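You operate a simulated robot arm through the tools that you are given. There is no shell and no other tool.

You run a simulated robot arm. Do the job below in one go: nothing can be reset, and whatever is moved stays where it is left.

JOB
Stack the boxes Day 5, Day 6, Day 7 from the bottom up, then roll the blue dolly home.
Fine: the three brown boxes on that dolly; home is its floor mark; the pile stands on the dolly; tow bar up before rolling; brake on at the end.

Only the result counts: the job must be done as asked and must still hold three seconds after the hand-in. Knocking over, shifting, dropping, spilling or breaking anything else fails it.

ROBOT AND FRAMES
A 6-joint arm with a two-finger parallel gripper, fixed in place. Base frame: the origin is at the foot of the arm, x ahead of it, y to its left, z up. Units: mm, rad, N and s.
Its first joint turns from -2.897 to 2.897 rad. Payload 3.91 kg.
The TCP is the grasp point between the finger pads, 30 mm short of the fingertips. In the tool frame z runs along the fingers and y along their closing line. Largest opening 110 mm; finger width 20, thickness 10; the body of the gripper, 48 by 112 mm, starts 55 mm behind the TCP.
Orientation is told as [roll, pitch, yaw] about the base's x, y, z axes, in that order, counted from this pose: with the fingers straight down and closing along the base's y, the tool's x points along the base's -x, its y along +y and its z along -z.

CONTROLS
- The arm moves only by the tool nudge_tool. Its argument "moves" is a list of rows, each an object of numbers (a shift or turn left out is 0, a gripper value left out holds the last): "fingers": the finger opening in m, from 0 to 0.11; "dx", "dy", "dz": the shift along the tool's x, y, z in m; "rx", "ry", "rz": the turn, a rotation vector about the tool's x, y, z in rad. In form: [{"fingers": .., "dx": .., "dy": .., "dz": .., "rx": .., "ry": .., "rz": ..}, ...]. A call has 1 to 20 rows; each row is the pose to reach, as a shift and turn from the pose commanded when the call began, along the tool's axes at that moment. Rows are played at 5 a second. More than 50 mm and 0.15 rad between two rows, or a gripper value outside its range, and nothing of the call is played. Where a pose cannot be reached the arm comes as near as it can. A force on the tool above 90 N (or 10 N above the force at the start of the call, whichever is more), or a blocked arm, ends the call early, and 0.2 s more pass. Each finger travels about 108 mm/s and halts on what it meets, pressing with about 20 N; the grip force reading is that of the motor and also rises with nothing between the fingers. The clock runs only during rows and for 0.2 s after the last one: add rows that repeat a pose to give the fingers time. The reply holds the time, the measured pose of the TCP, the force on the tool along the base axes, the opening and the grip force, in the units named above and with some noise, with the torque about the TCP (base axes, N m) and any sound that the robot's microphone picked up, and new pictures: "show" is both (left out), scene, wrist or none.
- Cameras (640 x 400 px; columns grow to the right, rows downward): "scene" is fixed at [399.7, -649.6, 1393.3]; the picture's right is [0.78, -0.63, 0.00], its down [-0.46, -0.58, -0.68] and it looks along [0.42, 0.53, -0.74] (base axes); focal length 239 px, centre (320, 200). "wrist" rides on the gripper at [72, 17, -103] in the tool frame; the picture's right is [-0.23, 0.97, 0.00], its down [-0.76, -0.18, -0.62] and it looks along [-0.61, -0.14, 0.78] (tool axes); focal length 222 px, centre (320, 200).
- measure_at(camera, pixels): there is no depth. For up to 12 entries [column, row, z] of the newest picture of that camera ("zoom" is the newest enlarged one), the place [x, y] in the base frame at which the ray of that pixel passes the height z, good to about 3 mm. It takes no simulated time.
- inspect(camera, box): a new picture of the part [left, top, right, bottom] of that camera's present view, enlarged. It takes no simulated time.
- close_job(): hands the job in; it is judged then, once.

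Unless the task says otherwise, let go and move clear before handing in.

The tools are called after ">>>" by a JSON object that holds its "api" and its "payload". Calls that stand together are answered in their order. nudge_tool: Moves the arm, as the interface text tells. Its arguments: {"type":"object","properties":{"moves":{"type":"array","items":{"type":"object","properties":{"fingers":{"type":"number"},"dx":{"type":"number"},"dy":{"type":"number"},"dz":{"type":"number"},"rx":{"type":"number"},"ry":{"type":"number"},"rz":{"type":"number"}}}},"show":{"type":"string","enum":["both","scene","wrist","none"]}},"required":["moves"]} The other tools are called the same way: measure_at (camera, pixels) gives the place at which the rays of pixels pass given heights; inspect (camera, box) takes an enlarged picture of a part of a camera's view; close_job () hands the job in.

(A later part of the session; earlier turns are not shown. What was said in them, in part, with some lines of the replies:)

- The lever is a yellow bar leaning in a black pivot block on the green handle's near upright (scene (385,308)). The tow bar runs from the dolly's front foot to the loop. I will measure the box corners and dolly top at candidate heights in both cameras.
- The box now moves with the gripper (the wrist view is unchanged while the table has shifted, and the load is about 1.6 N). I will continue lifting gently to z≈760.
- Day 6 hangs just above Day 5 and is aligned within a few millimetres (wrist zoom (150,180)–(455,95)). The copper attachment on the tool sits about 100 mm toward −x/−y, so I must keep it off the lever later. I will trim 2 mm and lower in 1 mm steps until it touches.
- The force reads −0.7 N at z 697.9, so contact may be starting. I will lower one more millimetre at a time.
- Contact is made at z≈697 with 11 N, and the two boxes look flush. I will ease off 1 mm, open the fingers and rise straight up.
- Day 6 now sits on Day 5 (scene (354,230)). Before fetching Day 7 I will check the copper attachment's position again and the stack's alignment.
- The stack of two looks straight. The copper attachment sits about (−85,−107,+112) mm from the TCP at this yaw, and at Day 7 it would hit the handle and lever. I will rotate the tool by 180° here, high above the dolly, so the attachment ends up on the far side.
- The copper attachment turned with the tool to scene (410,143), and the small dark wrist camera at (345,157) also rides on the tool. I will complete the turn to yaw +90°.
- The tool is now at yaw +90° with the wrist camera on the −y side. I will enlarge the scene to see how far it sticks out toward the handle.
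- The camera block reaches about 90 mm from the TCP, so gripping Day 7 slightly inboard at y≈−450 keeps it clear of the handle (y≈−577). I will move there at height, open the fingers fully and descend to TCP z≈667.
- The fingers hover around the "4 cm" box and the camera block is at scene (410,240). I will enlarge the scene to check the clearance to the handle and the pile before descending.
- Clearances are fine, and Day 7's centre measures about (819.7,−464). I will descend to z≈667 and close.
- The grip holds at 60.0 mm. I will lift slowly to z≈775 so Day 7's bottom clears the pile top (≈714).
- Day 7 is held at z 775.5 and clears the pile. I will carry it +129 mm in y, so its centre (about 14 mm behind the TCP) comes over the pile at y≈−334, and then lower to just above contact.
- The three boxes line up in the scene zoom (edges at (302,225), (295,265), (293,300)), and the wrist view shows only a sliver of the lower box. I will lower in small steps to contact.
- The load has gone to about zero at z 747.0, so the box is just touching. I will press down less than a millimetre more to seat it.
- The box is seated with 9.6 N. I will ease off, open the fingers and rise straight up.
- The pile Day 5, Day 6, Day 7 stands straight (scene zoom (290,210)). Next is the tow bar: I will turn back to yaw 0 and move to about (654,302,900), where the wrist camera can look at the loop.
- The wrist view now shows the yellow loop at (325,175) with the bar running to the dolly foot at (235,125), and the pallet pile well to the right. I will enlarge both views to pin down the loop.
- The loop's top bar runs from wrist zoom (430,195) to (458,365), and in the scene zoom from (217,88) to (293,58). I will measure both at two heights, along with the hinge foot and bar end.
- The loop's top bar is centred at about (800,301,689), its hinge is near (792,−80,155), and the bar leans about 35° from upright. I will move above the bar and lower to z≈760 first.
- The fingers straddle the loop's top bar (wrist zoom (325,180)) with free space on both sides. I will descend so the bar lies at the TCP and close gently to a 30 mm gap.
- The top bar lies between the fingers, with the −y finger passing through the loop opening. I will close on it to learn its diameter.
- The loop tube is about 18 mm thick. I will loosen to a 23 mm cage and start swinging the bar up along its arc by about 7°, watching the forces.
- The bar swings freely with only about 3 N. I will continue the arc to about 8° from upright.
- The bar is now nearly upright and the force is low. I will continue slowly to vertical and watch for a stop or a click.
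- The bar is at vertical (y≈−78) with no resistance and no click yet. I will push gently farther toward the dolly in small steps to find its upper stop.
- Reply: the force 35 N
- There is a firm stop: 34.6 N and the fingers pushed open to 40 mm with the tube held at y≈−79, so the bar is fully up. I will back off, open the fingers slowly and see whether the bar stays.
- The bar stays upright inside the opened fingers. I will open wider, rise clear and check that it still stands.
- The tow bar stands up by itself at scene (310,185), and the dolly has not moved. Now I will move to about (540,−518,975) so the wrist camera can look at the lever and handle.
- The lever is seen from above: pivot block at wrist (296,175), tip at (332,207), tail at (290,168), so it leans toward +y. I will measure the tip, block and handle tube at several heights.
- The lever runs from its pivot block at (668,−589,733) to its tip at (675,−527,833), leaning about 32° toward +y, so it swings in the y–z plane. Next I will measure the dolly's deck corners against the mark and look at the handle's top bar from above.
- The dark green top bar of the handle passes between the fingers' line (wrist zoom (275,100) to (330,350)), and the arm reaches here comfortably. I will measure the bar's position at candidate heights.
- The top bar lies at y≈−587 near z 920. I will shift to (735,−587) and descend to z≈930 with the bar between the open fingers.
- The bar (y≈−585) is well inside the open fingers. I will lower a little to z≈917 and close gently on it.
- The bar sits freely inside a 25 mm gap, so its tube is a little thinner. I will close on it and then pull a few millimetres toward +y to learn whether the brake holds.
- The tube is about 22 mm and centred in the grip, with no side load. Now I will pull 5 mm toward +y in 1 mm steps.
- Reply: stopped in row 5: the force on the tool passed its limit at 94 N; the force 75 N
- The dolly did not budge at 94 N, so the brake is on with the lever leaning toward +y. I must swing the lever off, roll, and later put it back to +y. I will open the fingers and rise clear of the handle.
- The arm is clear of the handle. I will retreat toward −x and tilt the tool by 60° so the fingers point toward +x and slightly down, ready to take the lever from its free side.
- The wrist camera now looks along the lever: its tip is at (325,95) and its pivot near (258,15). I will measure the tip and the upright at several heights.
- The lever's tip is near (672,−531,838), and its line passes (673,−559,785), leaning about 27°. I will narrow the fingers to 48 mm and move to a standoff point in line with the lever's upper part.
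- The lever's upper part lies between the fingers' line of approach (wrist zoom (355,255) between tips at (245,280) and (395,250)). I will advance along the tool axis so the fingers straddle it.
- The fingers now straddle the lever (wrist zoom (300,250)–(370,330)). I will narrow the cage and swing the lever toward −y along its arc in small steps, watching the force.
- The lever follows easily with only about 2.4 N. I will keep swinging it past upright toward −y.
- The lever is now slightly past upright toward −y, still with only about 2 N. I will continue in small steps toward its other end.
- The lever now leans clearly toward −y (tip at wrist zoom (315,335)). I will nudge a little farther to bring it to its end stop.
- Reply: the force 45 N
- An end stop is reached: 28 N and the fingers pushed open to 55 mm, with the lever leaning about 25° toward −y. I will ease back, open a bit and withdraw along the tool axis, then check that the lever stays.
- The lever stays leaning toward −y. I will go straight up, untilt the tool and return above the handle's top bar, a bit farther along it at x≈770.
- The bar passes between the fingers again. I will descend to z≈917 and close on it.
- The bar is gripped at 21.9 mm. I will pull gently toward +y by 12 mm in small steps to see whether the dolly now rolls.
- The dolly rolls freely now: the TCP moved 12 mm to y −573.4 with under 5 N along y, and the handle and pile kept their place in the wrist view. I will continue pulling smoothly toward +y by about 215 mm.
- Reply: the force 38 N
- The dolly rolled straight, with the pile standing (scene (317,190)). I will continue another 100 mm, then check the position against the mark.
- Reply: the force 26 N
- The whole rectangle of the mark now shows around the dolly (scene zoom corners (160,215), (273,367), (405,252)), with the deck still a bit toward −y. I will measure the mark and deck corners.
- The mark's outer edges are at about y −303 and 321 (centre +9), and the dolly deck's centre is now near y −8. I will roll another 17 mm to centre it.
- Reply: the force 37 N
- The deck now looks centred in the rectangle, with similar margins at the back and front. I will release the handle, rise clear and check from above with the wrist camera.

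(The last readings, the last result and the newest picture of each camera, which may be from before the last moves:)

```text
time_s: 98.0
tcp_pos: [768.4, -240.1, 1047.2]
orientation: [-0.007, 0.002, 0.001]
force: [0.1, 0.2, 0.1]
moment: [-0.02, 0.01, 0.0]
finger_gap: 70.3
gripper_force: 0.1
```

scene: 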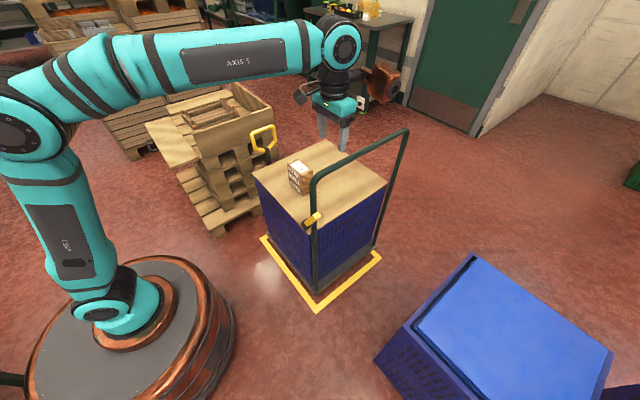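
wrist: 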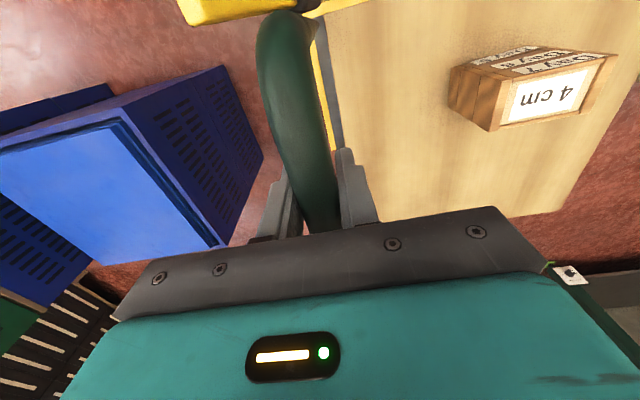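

The dolly stayed put after the release and the pile is standing. I will move to about (540,0,1060) so the wrist camera can look straight down the near side of the dolly and the mark.

>>> {"api": "nudge_tool", "payload": {"moves": [{"dx": 0.0285, "dy": 0.03, "dz": -0.0016}, {"dx": 0.057, "dy": 0.06, "dz": -0.0032}, {"dx": 0.0855, "dy": 0.09, "dz": -0.0048}, {"dx": 0.114, "dy": 0.12, "dz": -0.0064}, {"dx": 0.1425, "dy": 0.15, "dz": -0.008}, {"dx": 0.171, "dy": 0.18, "dz": -0.0096}, {"dx": 0.1995, "dy": 0.21, "dz": -0.0112}, {"dx": 0.228, "dy": 0.24, "dz": -0.013}, {"dx": 0.228, "dy": 0.24, "dz": -0.013}], "show": "both"}}

>>> {"api": "inspect", "payload": {"camera": "wrist", "box": [200, 20, 460, 200]}}

```text
time_s: 100.0
tcp_pos: [541.4, -1.9, 1058.4]
orientation: [-0.006, 0.002, 0.002]
force: [-0.2, -1.2, 0.1]
moment: [-0.01, 0.0, 0.0]
finger_gap: 69.7
gripper_force: 0.0
```

scene: 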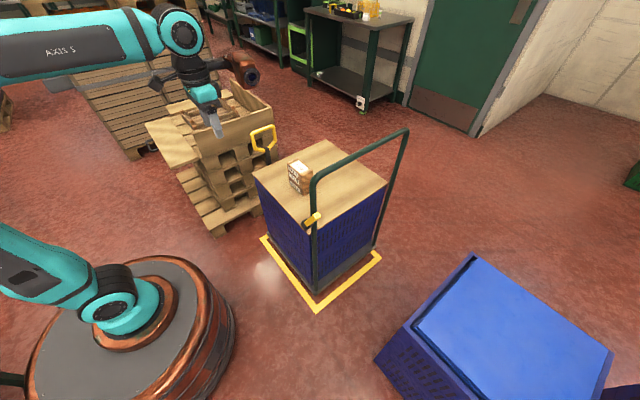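
wrist: 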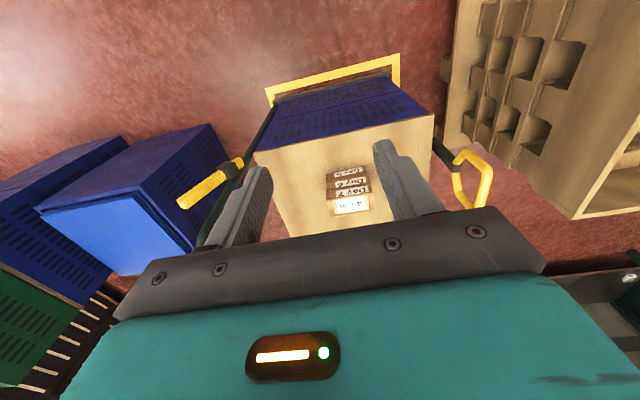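

```text
2.22 times, centred on (330, 110) of wrist
```

zoom: 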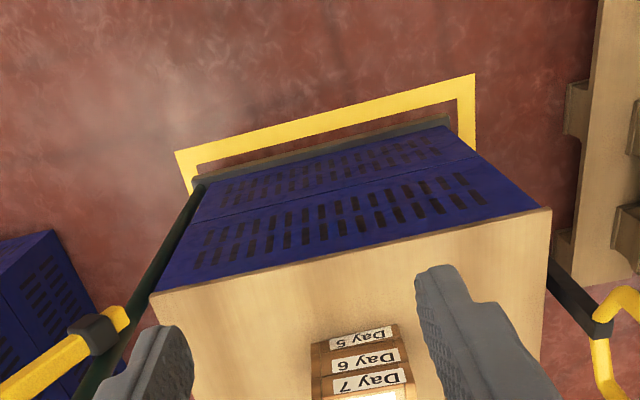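

From above, the deck's near edge runs from zoom (193,180) to (448,118) inside the mark's edge from (175,152) to (475,73). I will measure these points.

>>> {"api": "measure_at", "payload": {"camera": "zoom", "pixels": [[193, 180, 70], [193, 180, 100], [448, 118, 70], [448, 118, 100], [175, 152, 0], [475, 73, 0], [196, 163, 0], [459, 100, 0], [191, 192, 0], [475, 152, 0]]}}

>>> {"api": "inspect", "payload": {"camera": "wrist", "box": [255, 40, 415, 130]}}

```text
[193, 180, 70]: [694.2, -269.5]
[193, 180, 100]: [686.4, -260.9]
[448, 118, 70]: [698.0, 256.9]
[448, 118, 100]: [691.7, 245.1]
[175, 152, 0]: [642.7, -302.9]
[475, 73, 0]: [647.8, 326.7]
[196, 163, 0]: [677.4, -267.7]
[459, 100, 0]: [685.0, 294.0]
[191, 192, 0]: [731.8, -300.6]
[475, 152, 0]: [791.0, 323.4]
```

```text
4.00 times, centred on (335, 85) of wrist
```

zoom: 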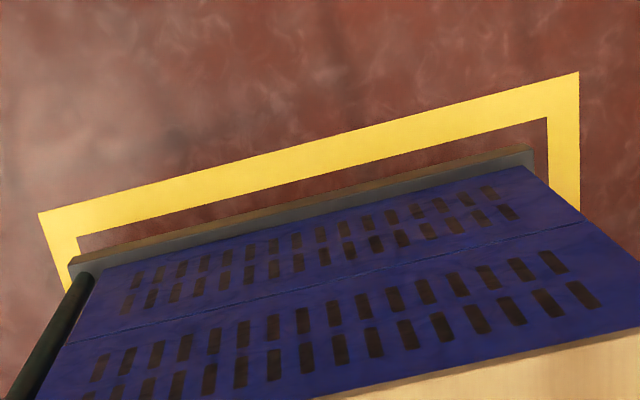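

The readings disagree slightly with the deck height assumed, so I will measure the 4× view's corners: deck top at (70,258) and (532,150), and mark corners at (38,213), (578,72), (80,238), (547,118).

>>> {"api": "measure_at", "payload": {"camera": "zoom", "pixels": [[70, 258, 110], [70, 258, 145], [532, 150, 110], [532, 150, 145], [38, 213, 0], [578, 72, 0], [80, 238, 0], [547, 118, 0], [68, 265, 110], [530, 168, 145]]}}

>>> {"api": "inspect", "payload": {"camera": "scene", "box": [245, 215, 285, 255]}}

>>> {"api": "inspect", "payload": {"camera": "scene", "box": [295, 275, 335, 315]}}

>>> {"api": "inspect", "payload": {"camera": "wrist", "box": [255, 80, 295, 120]}}

>>> {"api": "inspect", "payload": {"camera": "wrist", "box": [370, 50, 410, 90]}}

```text
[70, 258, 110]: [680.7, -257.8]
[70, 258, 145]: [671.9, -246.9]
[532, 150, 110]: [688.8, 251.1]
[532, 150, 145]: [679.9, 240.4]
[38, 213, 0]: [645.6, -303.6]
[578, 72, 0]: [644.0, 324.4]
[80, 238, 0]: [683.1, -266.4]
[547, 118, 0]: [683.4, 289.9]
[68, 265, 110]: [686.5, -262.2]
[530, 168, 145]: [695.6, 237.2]
```

```text
10.00 times, centred on (265, 235) of scene
```

zoom: 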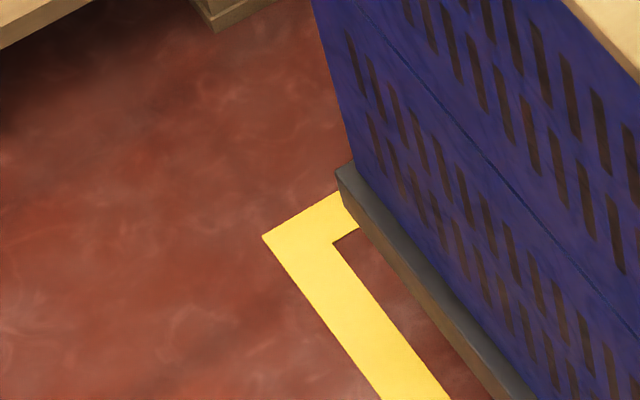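

```text
10.00 times, centred on (315, 295) of scene
```

zoom: 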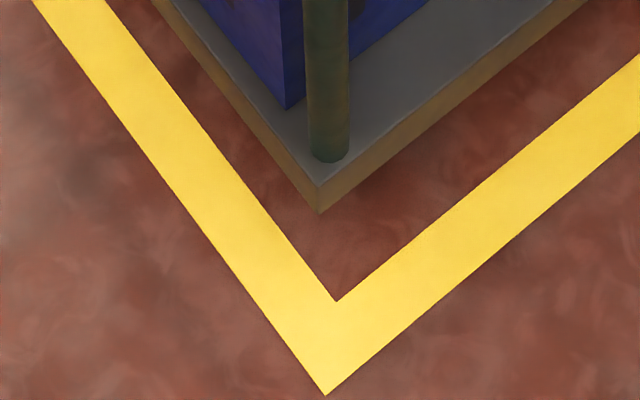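

```text
10.00 times, centred on (275, 100) of wrist
```

zoom: 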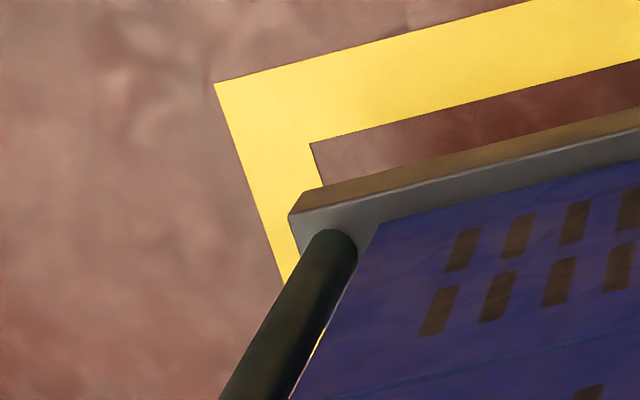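

```text
10.00 times, centred on (390, 70) of wrist
```

zoom: 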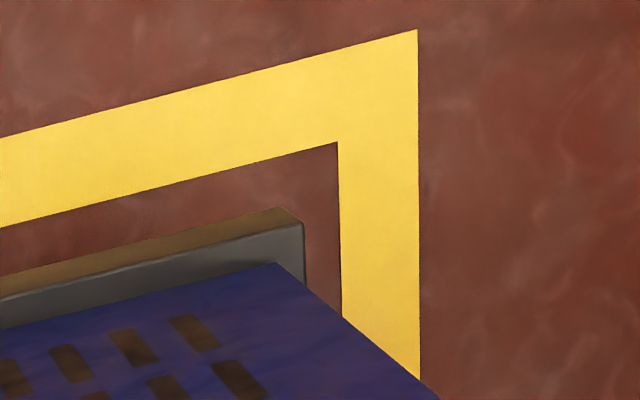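

These sharp views give clean corners. I will measure the deck's top corners in both cameras at two heights, plus the mark corners.

>>> {"api": "measure_at", "payload": {"camera": "wrist", "pixels": [[272, 101.3, 120], [272, 101.3, 160], [388.2, 72.6, 120], [388.2, 72.6, 160], [264.4, 88.3, 0], [399.7, 52.9, 0], [273.9, 94.3, 0], [391.7, 64.2, 0]]}}

>>> {"api": "measure_at", "payload": {"camera": "scene", "pixels": [[314.8, 293.5, 120], [314.8, 293.5, 160], [266.6, 232, 120], [266.6, 232, 160], [315.5, 314.6, 0], [259.2, 238.7, 0], [316.7, 305.1, 0], [266.1, 239.3, 0]]}}

```text
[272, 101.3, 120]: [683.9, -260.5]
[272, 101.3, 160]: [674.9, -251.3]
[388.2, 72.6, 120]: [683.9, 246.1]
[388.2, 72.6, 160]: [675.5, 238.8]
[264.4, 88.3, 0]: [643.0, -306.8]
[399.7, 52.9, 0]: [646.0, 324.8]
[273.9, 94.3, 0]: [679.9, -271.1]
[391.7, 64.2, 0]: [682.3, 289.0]
```

```text
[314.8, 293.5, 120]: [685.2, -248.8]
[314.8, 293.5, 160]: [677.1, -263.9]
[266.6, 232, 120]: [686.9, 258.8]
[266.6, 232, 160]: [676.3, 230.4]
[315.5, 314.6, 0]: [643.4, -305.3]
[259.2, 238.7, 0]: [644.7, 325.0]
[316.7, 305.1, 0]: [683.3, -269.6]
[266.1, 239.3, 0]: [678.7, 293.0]
```

Both cameras agree: the deck runs from y −256 to 242 (centre −7) and the mark's centre is at y +10, so the dolly needs 17 mm more. I will return above the handle bar.

>>> {"api": "nudge_tool", "payload": {"moves": [{"fingers": 0.07, "dx": -0.0285, "dy": -0.03, "dz": 0.0016}, {"dx": -0.057, "dy": -0.06, "dz": 0.0032}, {"dx": -0.0855, "dy": -0.09, "dz": 0.0048}, {"dx": -0.114, "dy": -0.12, "dz": 0.0064}, {"dx": -0.1425, "dy": -0.15, "dz": 0.008}, {"dx": -0.171, "dy": -0.18, "dz": 0.0096}, {"dx": -0.1995, "dy": -0.21, "dz": 0.0112}, {"dx": -0.228, "dy": -0.239, "dz": 0.013}, {"dx": -0.228, "dy": -0.239, "dz": 0.013}], "show": "wrist"}}

```text
time_s: 102.0
tcp_pos: [771.1, -241.1, 1046.2]
orientation: [-0.005, 0.0, 0.001]
force: [-0.8, -0.1, -0.1]
moment: [0.01, 0.0, 0.01]
finger_gap: 70.0
gripper_force: 0.0
```

wrist: 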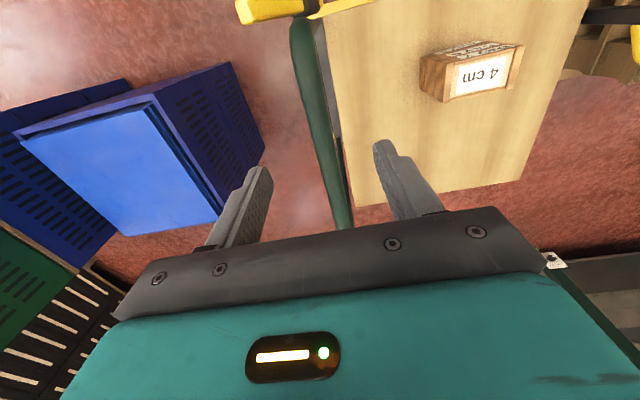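

The bar is again between the fingers. I will descend, grip it, pull 17 mm, and let go.

>>> {"api": "nudge_tool", "payload": {"moves": [{"fingers": 0.07, "dz": 0.035}, {"dz": 0.075}, {"dz": 0.11}, {"dz": 0.128}, {"dz": 0.128}, {"fingers": 0.045, "dz": 0.128}, {"fingers": 0.03, "dz": 0.128}, {"fingers": 0.02, "dz": 0.128}, {"fingers": 0.0, "dz": 0.128}, {"fingers": 0.0, "dz": 0.128}, {"dy": 0.002, "dz": 0.128}, {"dy": 0.005, "dz": 0.128}, {"dy": 0.009, "dz": 0.128}, {"dy": 0.013, "dz": 0.128}, {"dy": 0.016, "dz": 0.128}, {"dy": 0.017, "dz": 0.128}, {"dy": 0.017, "dz": 0.128}], "show": "scene"}}

```text
time_s: 105.6
tcp_pos: [769.7, -225.4, 919.3]
orientation: [-0.005, -0.001, 0.0]
force: [19.0, -29.6, 16.8]
moment: [0.23, 0.52, -0.15]
finger_gap: 21.5
gripper_force: 45.1
```

scene: 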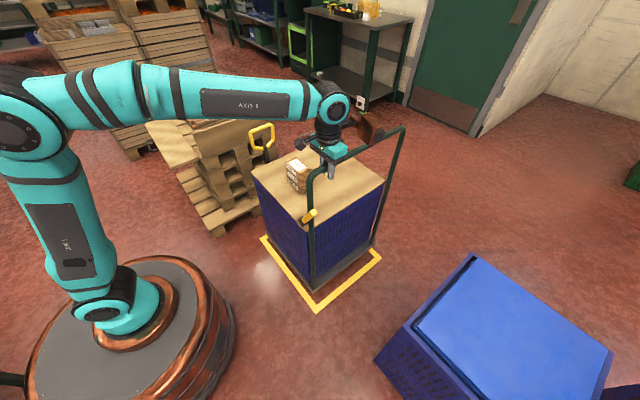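

The dolly moved about 16 mm, but the pull now reads −29.6 N along y, more than before. I will hold still for a moment and read again.

>>> {"api": "nudge_tool", "payload": {"moves": [{"dz": 0}, {"dz": 0}, {"dz": 0}], "show": "none"}}

>>> {"api": "inspect", "payload": {"camera": "scene", "box": [245, 215, 285, 255]}}

>>> {"api": "inspect", "payload": {"camera": "scene", "box": [295, 275, 335, 315]}}

>>> {"api": "inspect", "payload": {"camera": "scene", "box": [220, 100, 420, 260]}}

```text
time_s: 106.4
tcp_pos: [769.2, -225.2, 918.4]
orientation: [-0.005, 0.0, 0.003]
force: [27.2, -48.9, 24.9]
moment: [0.29, 0.06, -0.03]
finger_gap: 21.7
gripper_force: 45.0
```

```text
10.00 times, centred on (265, 235) of scene
```

zoom: 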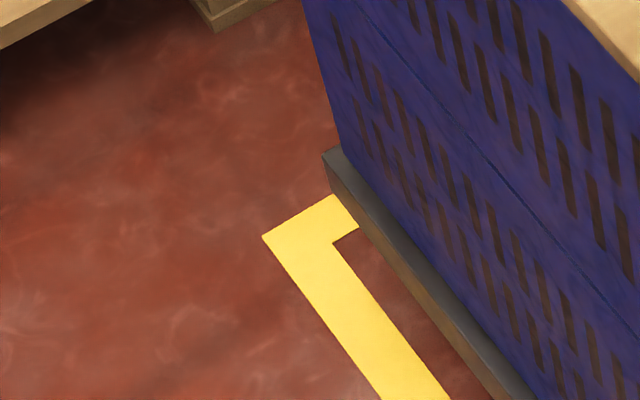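

```text
10.00 times, centred on (315, 295) of scene
```

zoom: 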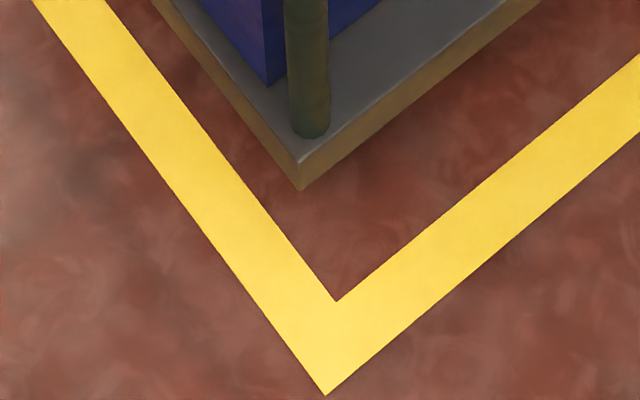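

```text
2.50 times, centred on (320, 180) of scene
```

zoom: 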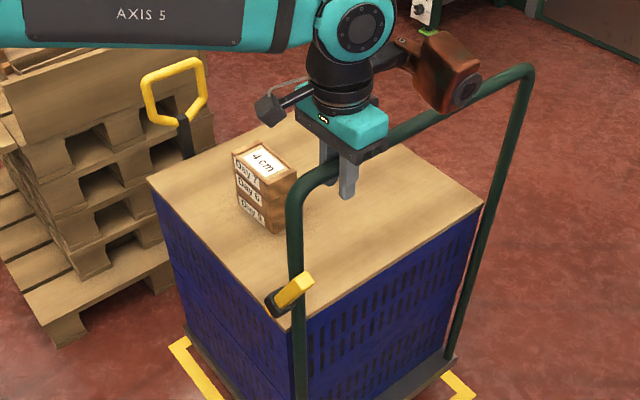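

The pull rose to 49 N with no motion, so the dolly has reached a stop, and the deck now sits centred in the mark (about y −240 to 258). I will ease off, let go and rise.

>>> {"api": "nudge_tool", "payload": {"moves": [{"fingers": 0.0, "dy": -0.001}, {"fingers": 0.024, "dy": -0.001}, {"fingers": 0.04, "dy": -0.001}, {"fingers": 0.07, "dy": -0.001}, {"fingers": 0.07, "dy": -0.001}, {"fingers": 0.07, "dy": -0.001, "dz": -0.03}, {"fingers": 0.07, "dy": -0.001, "dz": -0.07}, {"fingers": 0.07, "dy": -0.001, "dz": -0.11}, {"fingers": 0.07, "dy": -0.001, "dz": -0.14}, {"fingers": 0.07, "dy": -0.001, "dz": -0.14}], "show": "both"}}

>>> {"api": "inspect", "payload": {"camera": "scene", "box": [295, 275, 335, 315]}}

>>> {"api": "inspect", "payload": {"camera": "scene", "box": [280, 160, 350, 240]}}

```text
time_s: 108.6
tcp_pos: [771.8, -224.1, 1060.5]
orientation: [-0.005, 0.002, 0.003]
force: [-0.8, 0.8, 0.2]
moment: [-0.03, 0.02, -0.02]
finger_gap: 69.8
gripper_force: 0.1
```

scene: 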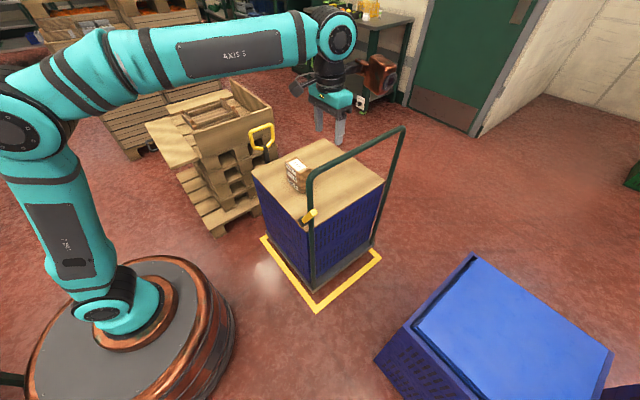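
wrist: 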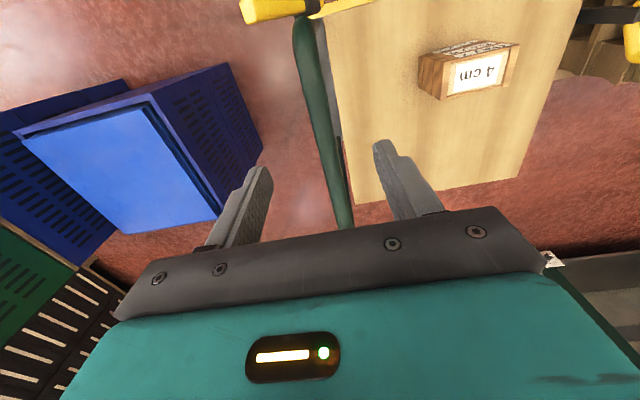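

```text
10.00 times, centred on (315, 295) of scene
```

zoom: 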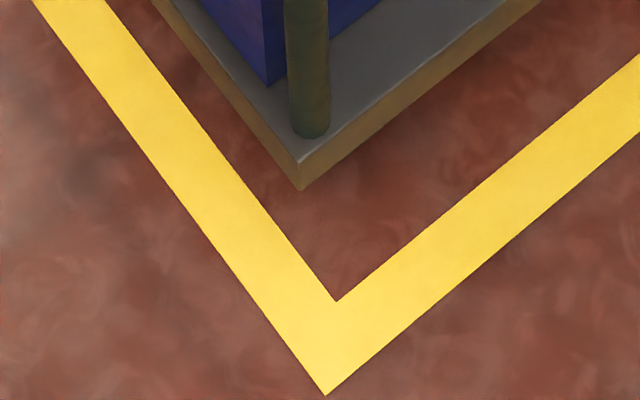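

```text
5.00 times, centred on (315, 200) of scene
```

zoom: 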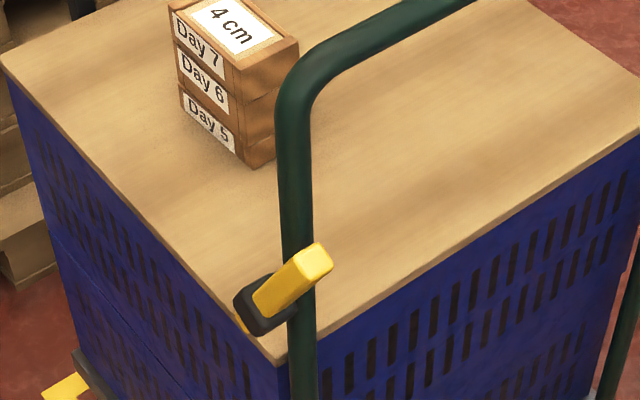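

The dolly stays in place after letting go, and the pile is intact. Now for the brake: I will retreat toward −x and tilt the tool 60° again, aiming at the lever, which now leans toward −y at about (672,−280,833).

>>> {"api": "nudge_tool", "payload": {"moves": [{"fingers": 0.055, "dx": 0.026, "dy": -0.005, "dz": 0.0, "ry": -0.05}, {"dx": 0.065, "dy": -0.01, "dz": 0.01, "ry": -0.15}, {"dx": 0.108, "dy": -0.015, "dz": 0.025, "ry": -0.28}, {"dx": 0.15, "dy": -0.02, "dz": 0.045, "ry": -0.42}, {"dx": 0.185, "dy": -0.025, "dz": 0.07, "ry": -0.56}, {"dx": 0.212, "dy": -0.03, "dz": 0.095, "ry": -0.7}, {"dx": 0.212, "dy": -0.035, "dz": 0.115, "ry": -0.84}, {"dx": 0.212, "dy": -0.041, "dz": 0.13, "ry": -0.96}, {"dx": 0.212, "dy": -0.041, "dz": 0.13, "ry": -1.047}, {"dx": 0.212, "dy": -0.041, "dz": 0.13, "ry": -1.047}], "show": "both"}}

>>> {"api": "inspect", "payload": {"camera": "wrist", "box": [200, 0, 440, 240]}}

```text
time_s: 110.8
tcp_pos: [558.5, -266.6, 929.4]
orientation: [-0.014, -1.047, 0.01]
force: [0.4, 1.3, 1.3]
moment: [-0.01, -0.02, 0.01]
finger_gap: 55.1
gripper_force: 0.0
```

scene: 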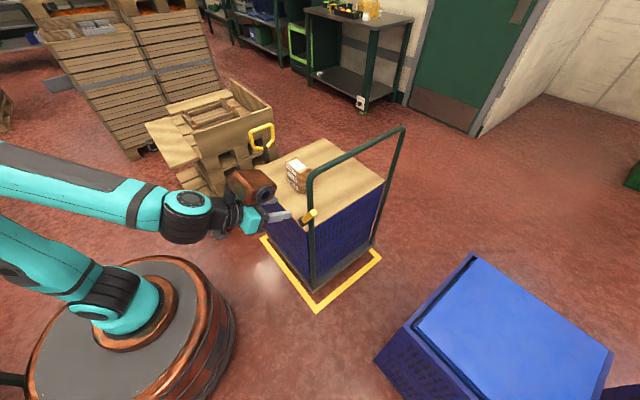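
wrist: 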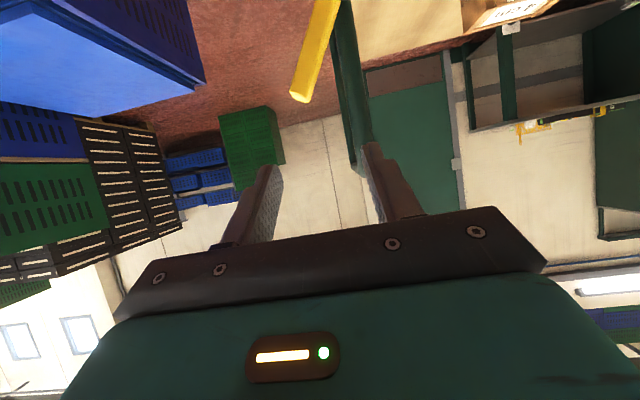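

```text
1.67 times, centred on (320, 120) of wrist
```

zoom: 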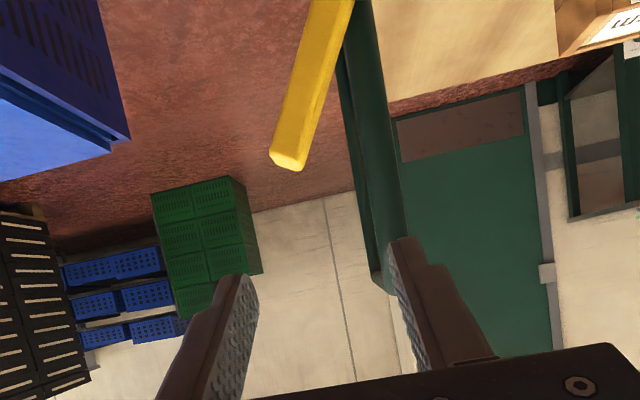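

The lever tip measures about (672,−281,840). I will move to a standoff in line with the lever's upper part, with a 48 mm gap.

>>> {"api": "nudge_tool", "payload": {"moves": [{"fingers": 0.048, "dx": 0.013, "dy": -0.001, "dz": 0.025}, {"fingers": 0.048, "dx": 0.026, "dy": -0.002, "dz": 0.05}, {"fingers": 0.048, "dx": 0.0397, "dy": -0.0024, "dz": 0.076}, {"fingers": 0.048, "dx": 0.0397, "dy": -0.0024, "dz": 0.076}], "show": "wrist"}}

>>> {"api": "inspect", "payload": {"camera": "wrist", "box": [200, 0, 440, 240]}}

```text
time_s: 111.8
tcp_pos: [603.1, -268.9, 857.1]
orientation: [-0.012, -1.046, 0.012]
force: [-0.2, 0.4, 0.1]
moment: [-0.02, 0.01, 0.01]
finger_gap: 47.9
gripper_force: 0.1
```

wrist: 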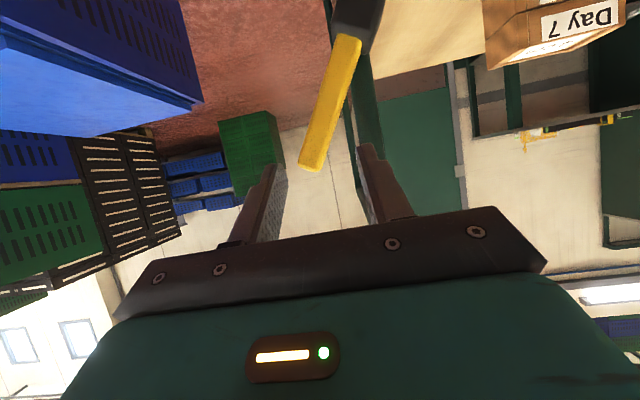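

```text
1.67 times, centred on (320, 120) of wrist
```

zoom: 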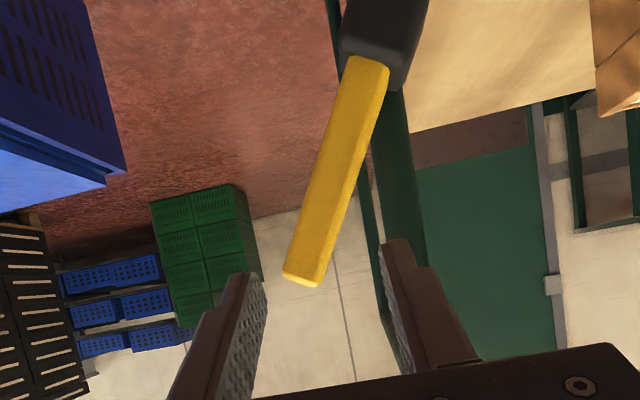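

The lever lies between the fingers' lines of approach (tip at wrist zoom (305,275)). I will advance along the tool axis to straddle it.

>>> {"api": "nudge_tool", "payload": {"moves": [{"dz": 0.015}, {"dz": 0.03}, {"dz": 0.042}, {"dz": 0.051}, {"dz": 0.051}], "show": "both"}}

>>> {"api": "inspect", "payload": {"camera": "wrist", "box": [200, 0, 440, 240]}}

```text
time_s: 113.0
tcp_pos: [648.4, -270.0, 831.1]
orientation: [-0.01, -1.045, 0.012]
force: [1.3, -1.1, -0.4]
moment: [0.0, -0.01, 0.01]
finger_gap: 47.8
gripper_force: 0.1
```

scene: 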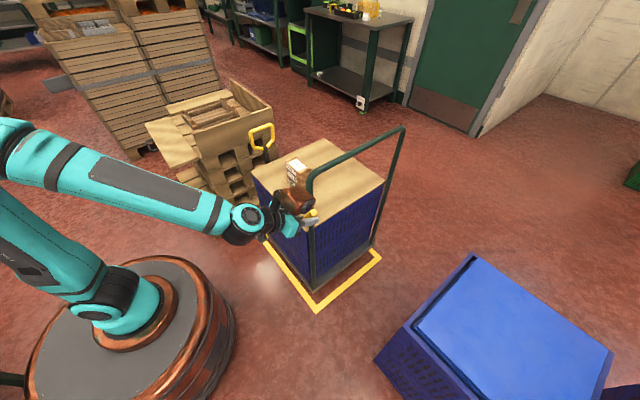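
wrist: 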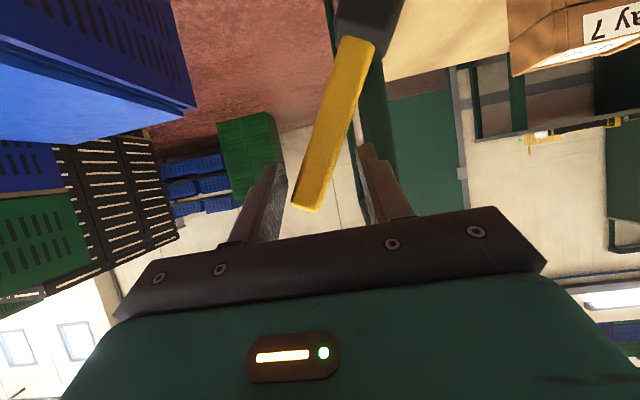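

```text
1.67 times, centred on (320, 120) of wrist
```

zoom: 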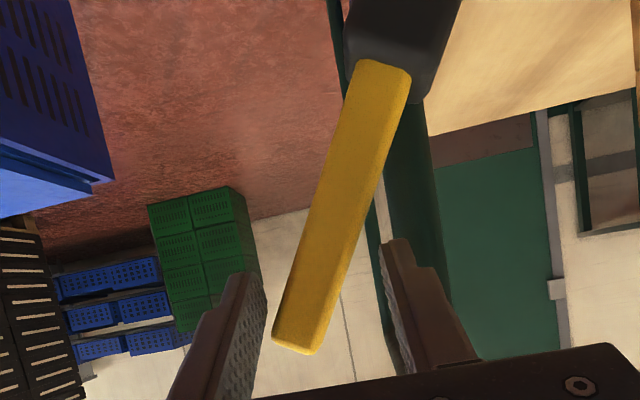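

The fingers straddle the lever. I will narrow the cage to 40 mm and swing the lever toward +y along its arc, to about upright first.

>>> {"api": "nudge_tool", "payload": {"moves": [{"fingers": 0.04}, {"fingers": 0.04, "dx": -0.0017, "dy": 0.008, "dz": -0.001}, {"fingers": 0.04, "dx": -0.0039, "dy": 0.016, "dz": -0.0022}, {"fingers": 0.04, "dx": -0.0061, "dy": 0.025, "dz": -0.0035}, {"fingers": 0.04, "dx": -0.0078, "dy": 0.033, "dz": -0.0045}, {"fingers": 0.04, "dx": -0.009, "dy": 0.04, "dz": -0.0052}, {"fingers": 0.04, "dx": -0.0097, "dy": 0.048, "dz": -0.0056}, {"fingers": 0.04, "dx": -0.01, "dy": 0.055, "dz": -0.0058}, {"fingers": 0.04, "dx": -0.01, "dy": 0.055, "dz": -0.0058}], "show": "both"}}

>>> {"api": "inspect", "payload": {"camera": "wrist", "box": [200, 0, 440, 240]}}

>>> {"api": "inspect", "payload": {"camera": "scene", "box": [295, 275, 335, 315]}}

```text
time_s: 115.0
tcp_pos: [647.3, -213.4, 843.4]
orientation: [-0.01, -1.046, 0.01]
force: [0.2, -3.3, 0.7]
moment: [-0.04, -0.04, -0.11]
finger_gap: 41.5
gripper_force: 1.1
```

scene: 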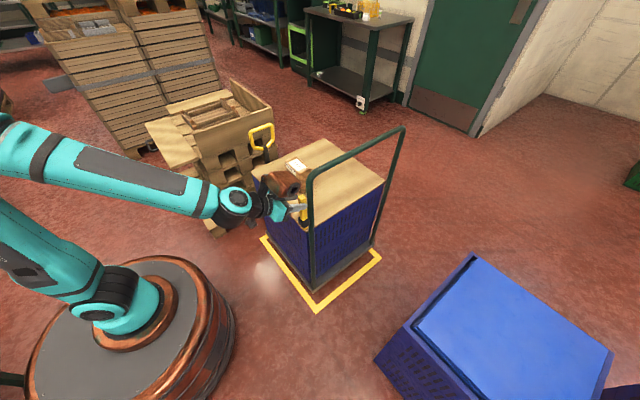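
wrist: 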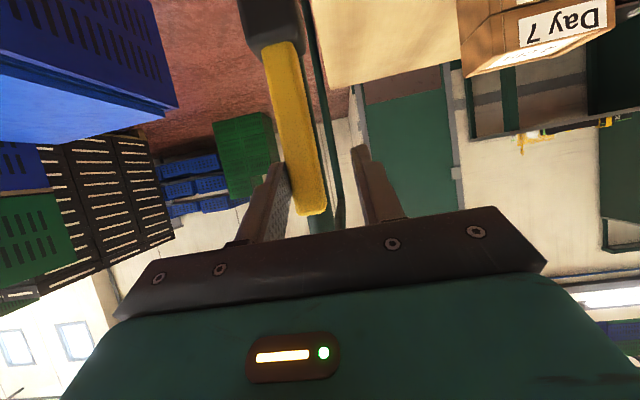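

```text
1.67 times, centred on (320, 120) of wrist
```

zoom: 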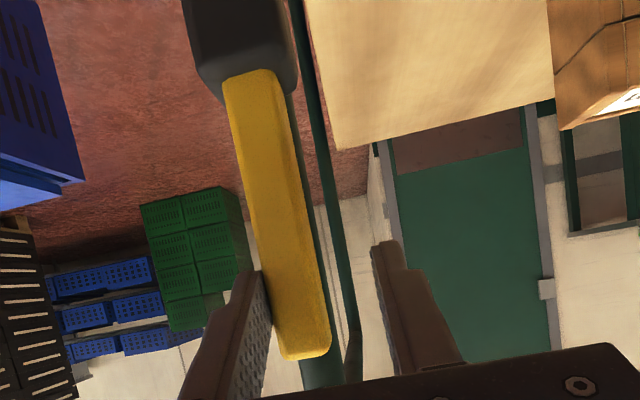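

```text
10.00 times, centred on (315, 295) of scene
```

zoom: 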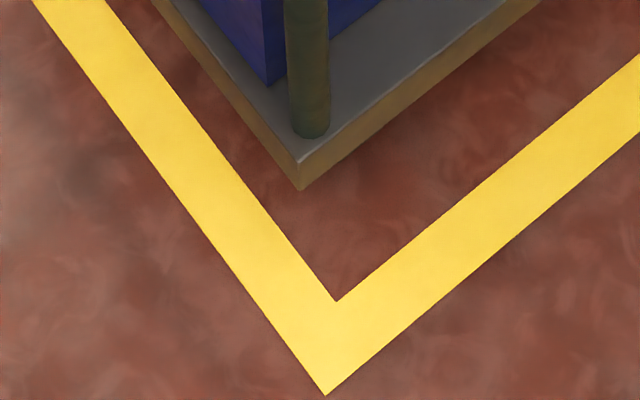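

The lever is past upright toward +y with about 3 N, and the dolly has not moved (corner still at zoom (300,190)). I will continue toward its +y end.

>>> {"api": "nudge_tool", "payload": {"moves": [{"dx": 0.0003, "dy": 0.008, "dz": 0.0002}, {"dx": 0.001, "dy": 0.015, "dz": 0.0006}, {"dx": 0.0024, "dy": 0.022, "dz": 0.0014}, {"dx": 0.0041, "dy": 0.03, "dz": 0.0024}, {"dx": 0.0041, "dy": 0.03, "dz": 0.0024}], "show": "both"}}

>>> {"api": "inspect", "payload": {"camera": "wrist", "box": [200, 0, 440, 240]}}

```text
time_s: 116.2
tcp_pos: [647.5, -183.2, 837.5]
orientation: [-0.009, -1.046, 0.011]
force: [1.0, -3.5, 2.0]
moment: [-0.14, -0.06, -0.06]
finger_gap: 41.6
gripper_force: 1.3
```

scene: 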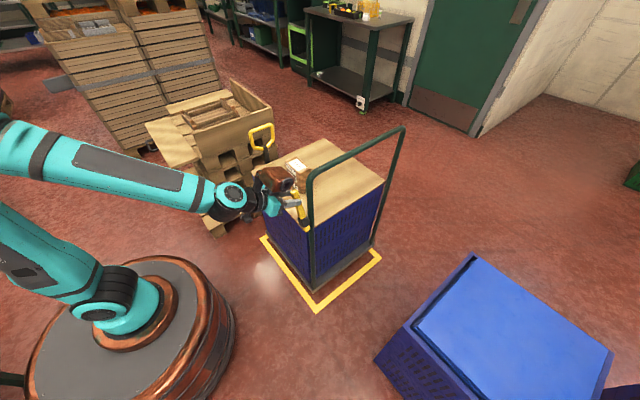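
wrist: 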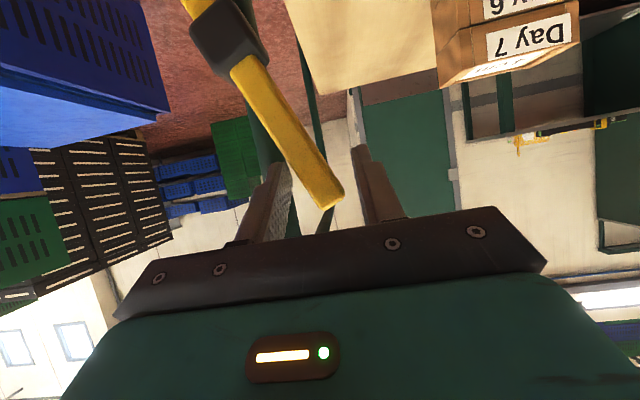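

```text
1.67 times, centred on (320, 120) of wrist
```

zoom: 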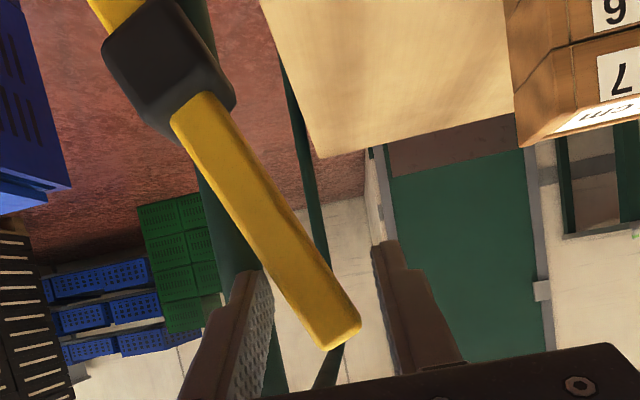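

The lever is close to its original braked angle (compare block (190,110), tip (340,330) with the first view). I will press it on in small steps until the stop shows.

>>> {"api": "nudge_tool", "payload": {"moves": [{"dx": 0.0012, "dy": 0.003, "dz": 0.0007}, {"dx": 0.0025, "dy": 0.006, "dz": 0.0014}, {"dx": 0.004, "dy": 0.009, "dz": 0.0023}, {"dx": 0.004, "dy": 0.009, "dz": 0.0023}], "show": "wrist"}}

>>> {"api": "inspect", "payload": {"camera": "wrist", "box": [200, 0, 440, 240]}}

```text
time_s: 117.2
tcp_pos: [647.3, -175.4, 832.3]
orientation: [-0.009, -1.048, 0.01]
force: [1.4, -3.5, 4.8]
moment: [-0.19, -0.09, -0.08]
finger_gap: 42.4
gripper_force: 2.3
```

wrist: 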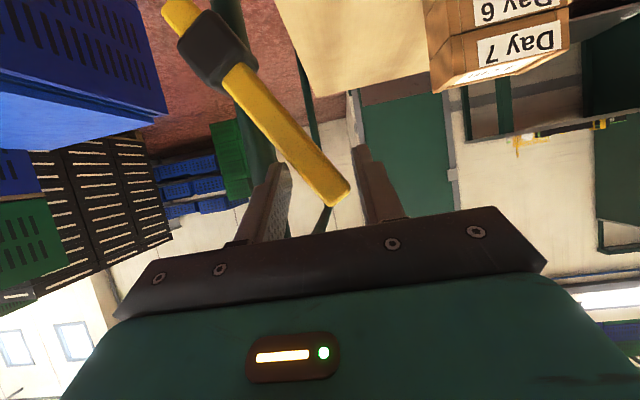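

```text
1.67 times, centred on (320, 120) of wrist
```

zoom: 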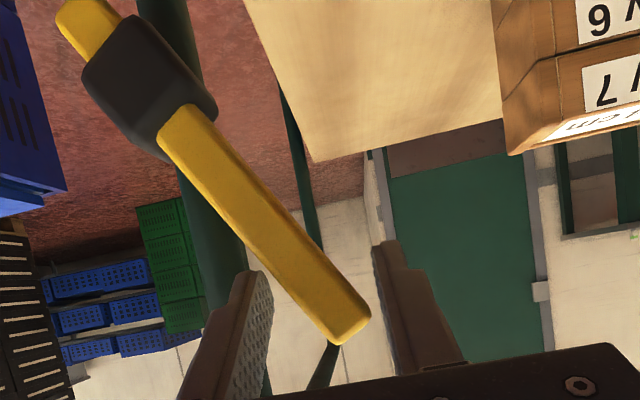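

Resistance is still low (3.5 N). I will press a few millimetres farther to reach the stop.

>>> {"api": "nudge_tool", "payload": {"moves": [{"dx": 0.0013, "dy": 0.0025, "dz": 0.0008}, {"dx": 0.0027, "dy": 0.005, "dz": 0.0016}, {"dx": 0.0042, "dy": 0.0075, "dz": 0.0024}, {"dx": 0.0042, "dy": 0.0075, "dz": 0.0024}], "show": "wrist"}}

>>> {"api": "inspect", "payload": {"camera": "wrist", "box": [200, 0, 440, 240]}}

>>> {"api": "inspect", "payload": {"camera": "scene", "box": [295, 275, 335, 315]}}

```text
time_s: 118.2
tcp_pos: [646.3, -169.2, 830.9]
orientation: [-0.011, -1.05, 0.013]
force: [4.1, -36.7, 48.2]
moment: [-2.24, -1.1, -0.69]
finger_gap: 58.3
gripper_force: 18.7
```

wrist: 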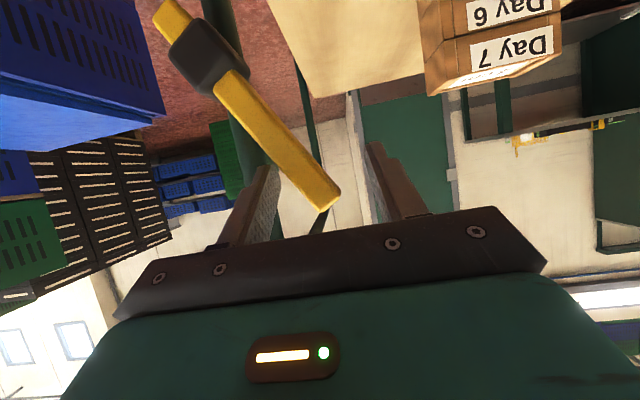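

```text
1.67 times, centred on (320, 120) of wrist
```

zoom: 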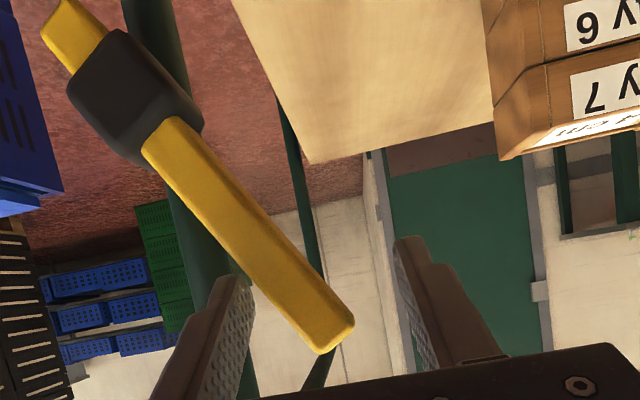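

```text
10.00 times, centred on (315, 295) of scene
```

zoom: 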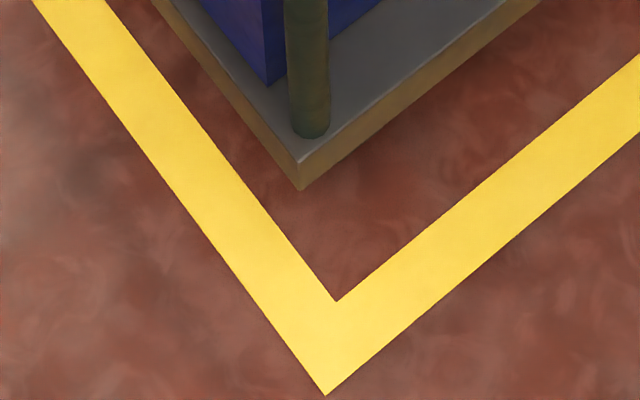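

The stop is reached (37 N, fingers pushed open to 58 mm) and the dolly did not move. I will back off and withdraw along the tool axis, then check that the lever stays.

>>> {"api": "nudge_tool", "payload": {"moves": [{"fingers": 0.06, "dx": -0.003, "dy": -0.005, "dz": -0.002}, {"fingers": 0.07, "dx": -0.004, "dy": -0.008, "dz": -0.004}, {"fingers": 0.07, "dx": -0.004, "dy": -0.008, "dz": -0.004}, {"fingers": 0.07, "dx": -0.004, "dy": -0.008, "dz": -0.03}, {"fingers": 0.07, "dx": -0.004, "dy": -0.008, "dz": -0.06}, {"fingers": 0.07, "dx": -0.004, "dy": -0.008, "dz": -0.09}, {"fingers": 0.07, "dx": -0.004, "dy": -0.008, "dz": -0.09}], "show": "both"}}

>>> {"api": "inspect", "payload": {"camera": "wrist", "box": [200, 0, 440, 240]}}

```text
time_s: 119.8
tcp_pos: [571.7, -174.9, 876.4]
orientation: [-0.009, -1.044, 0.009]
force: [-0.6, -0.2, -1.3]
moment: [0.01, 0.01, -0.03]
finger_gap: 69.7
gripper_force: 0.1
```

scene: 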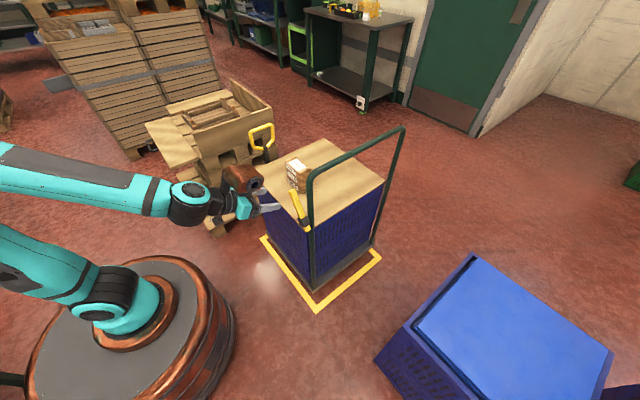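
wrist: 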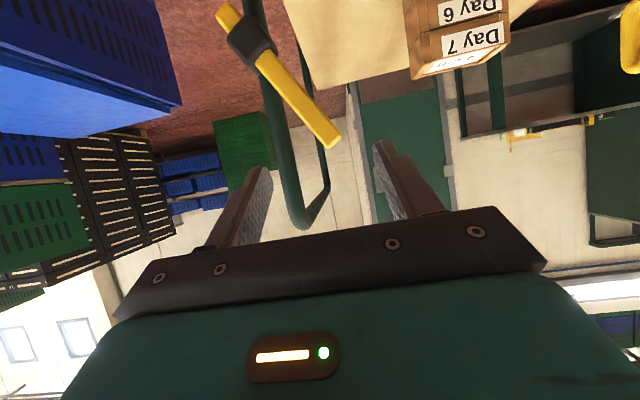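

```text
1.67 times, centred on (320, 120) of wrist
```

zoom: 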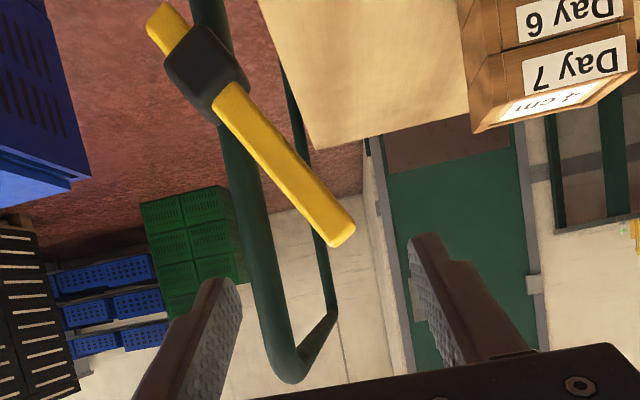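

The lever stands at its braked +y angle again, just as it was when the dolly was locked. I will rise, untilt and move clear, then check everything once more.

>>> {"api": "nudge_tool", "payload": {"moves": [{"dx": -0.026, "dz": -0.015, "ry": 0.1}, {"dx": -0.061, "dz": -0.035, "ry": 0.22}, {"dx": -0.097, "dz": -0.056, "ry": 0.35}, {"dx": -0.134, "dz": -0.077, "ry": 0.48}, {"dx": -0.169, "dz": -0.098, "ry": 0.62}, {"dx": -0.194, "dz": -0.112, "ry": 0.76}, {"dx": -0.194, "dy": 0.02, "dz": -0.112, "ry": 0.9}, {"dx": -0.194, "dy": 0.06, "dz": -0.112, "ry": 1.046}, {"dx": -0.194, "dy": 0.06, "dz": -0.112, "ry": 1.046}, {"dx": -0.194, "dy": 0.06, "dz": -0.112, "ry": 1.046}], "show": "both"}}

>>> {"api": "inspect", "payload": {"camera": "scene", "box": [230, 110, 430, 270]}}

>>> {"api": "inspect", "payload": {"camera": "scene", "box": [240, 220, 400, 320]}}

>>> {"api": "inspect", "payload": {"camera": "scene", "box": [270, 145, 330, 245]}}

```text
time_s: 122.0
tcp_pos: [571.1, -113.3, 1102.1]
orientation: [-0.005, -0.001, 0.002]
force: [-0.4, -0.9, -0.6]
moment: [0.0, -0.02, 0.02]
finger_gap: 69.8
gripper_force: 0.1
```

scene: 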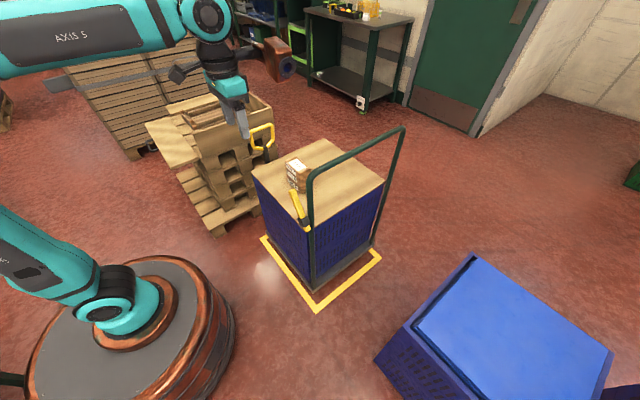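
wrist: 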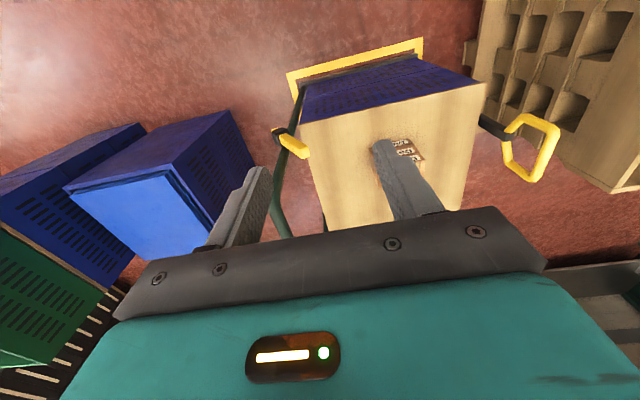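

```text
2.50 times, centred on (330, 190) of scene
```

zoom: 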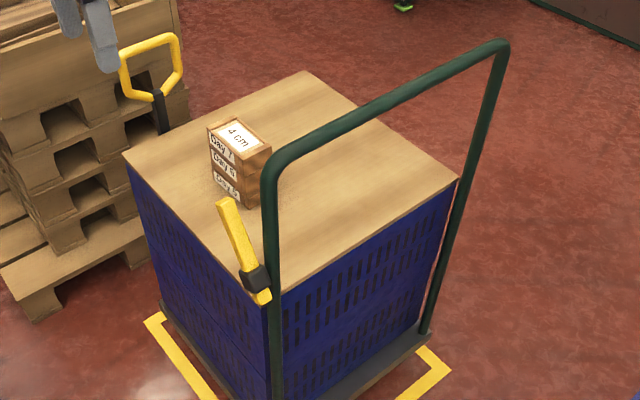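

```text
4.00 times, centred on (320, 270) of scene
```

zoom: 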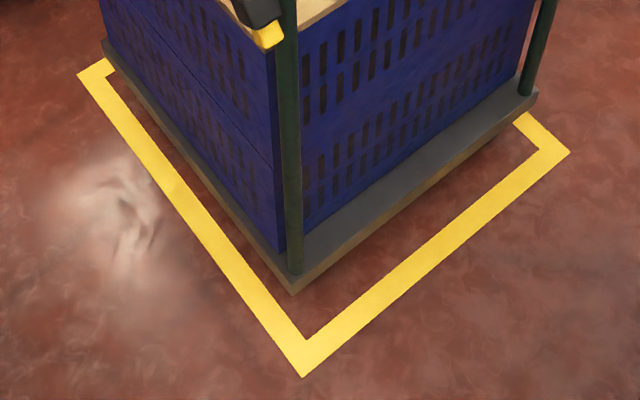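

```text
4.00 times, centred on (300, 195) of scene
```

zoom: 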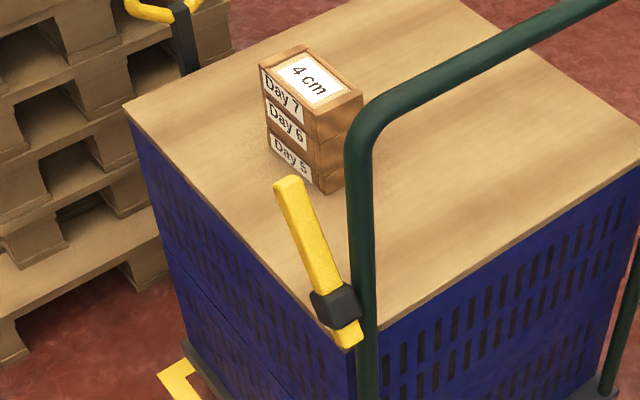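

The pile, the upright tow bar, the lever at its braked angle and the dolly inside the mark all look right. I will do one last measurement of the deck corners against the mark.

>>> {"api": "measure_at", "payload": {"camera": "scene", "pixels": [[313, 291, 141], [265.5, 230, 141], [315.5, 314.6, 0], [259.2, 238.7, 0]]}}

>>> {"api": "inspect", "payload": {"camera": "wrist", "box": [270, 30, 440, 140]}}

```text
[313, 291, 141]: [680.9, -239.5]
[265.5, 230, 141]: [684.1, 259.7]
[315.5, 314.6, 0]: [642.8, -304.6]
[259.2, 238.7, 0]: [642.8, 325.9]
```

```text
3.64 times, centred on (355, 85) of wrist
```

zoom: 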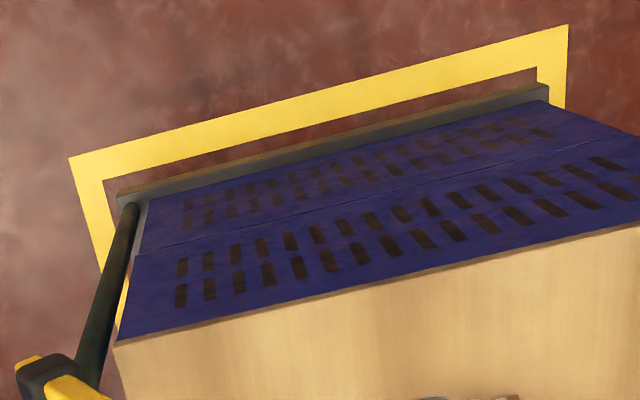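

The deck's centre (y≈10.1) matches the mark's centre (y≈10.6). The pile stands, the tow bar is up, the brake lever is on and the gripper is empty and clear, so I am handing the job in.

>>> {"api": "close_job", "payload": {}}

```text
The job is handed in.
```

The job is done and handed in. I don't have the verdict yet.

- **Pile:** Day 5, Day 6 and Day 7 stand on the dolly in that order from the bottom. They stayed straight and in place while it rolled.
- **Tow bar:** I raised it to its upper stop before rolling, and it stays up by itself.
- **Dolly:** It is centred on its floor mark along the rolling direction, to within about 1 mm by my last measurement.
- **Brake:** The lever is back at the stop on the side where the dolly was locked at the start. I did not tug the dolly again afterwards to confirm the brake holds.

My first lift of Day 6 slipped, and the box stayed on the dolly where it was. The second grip held.
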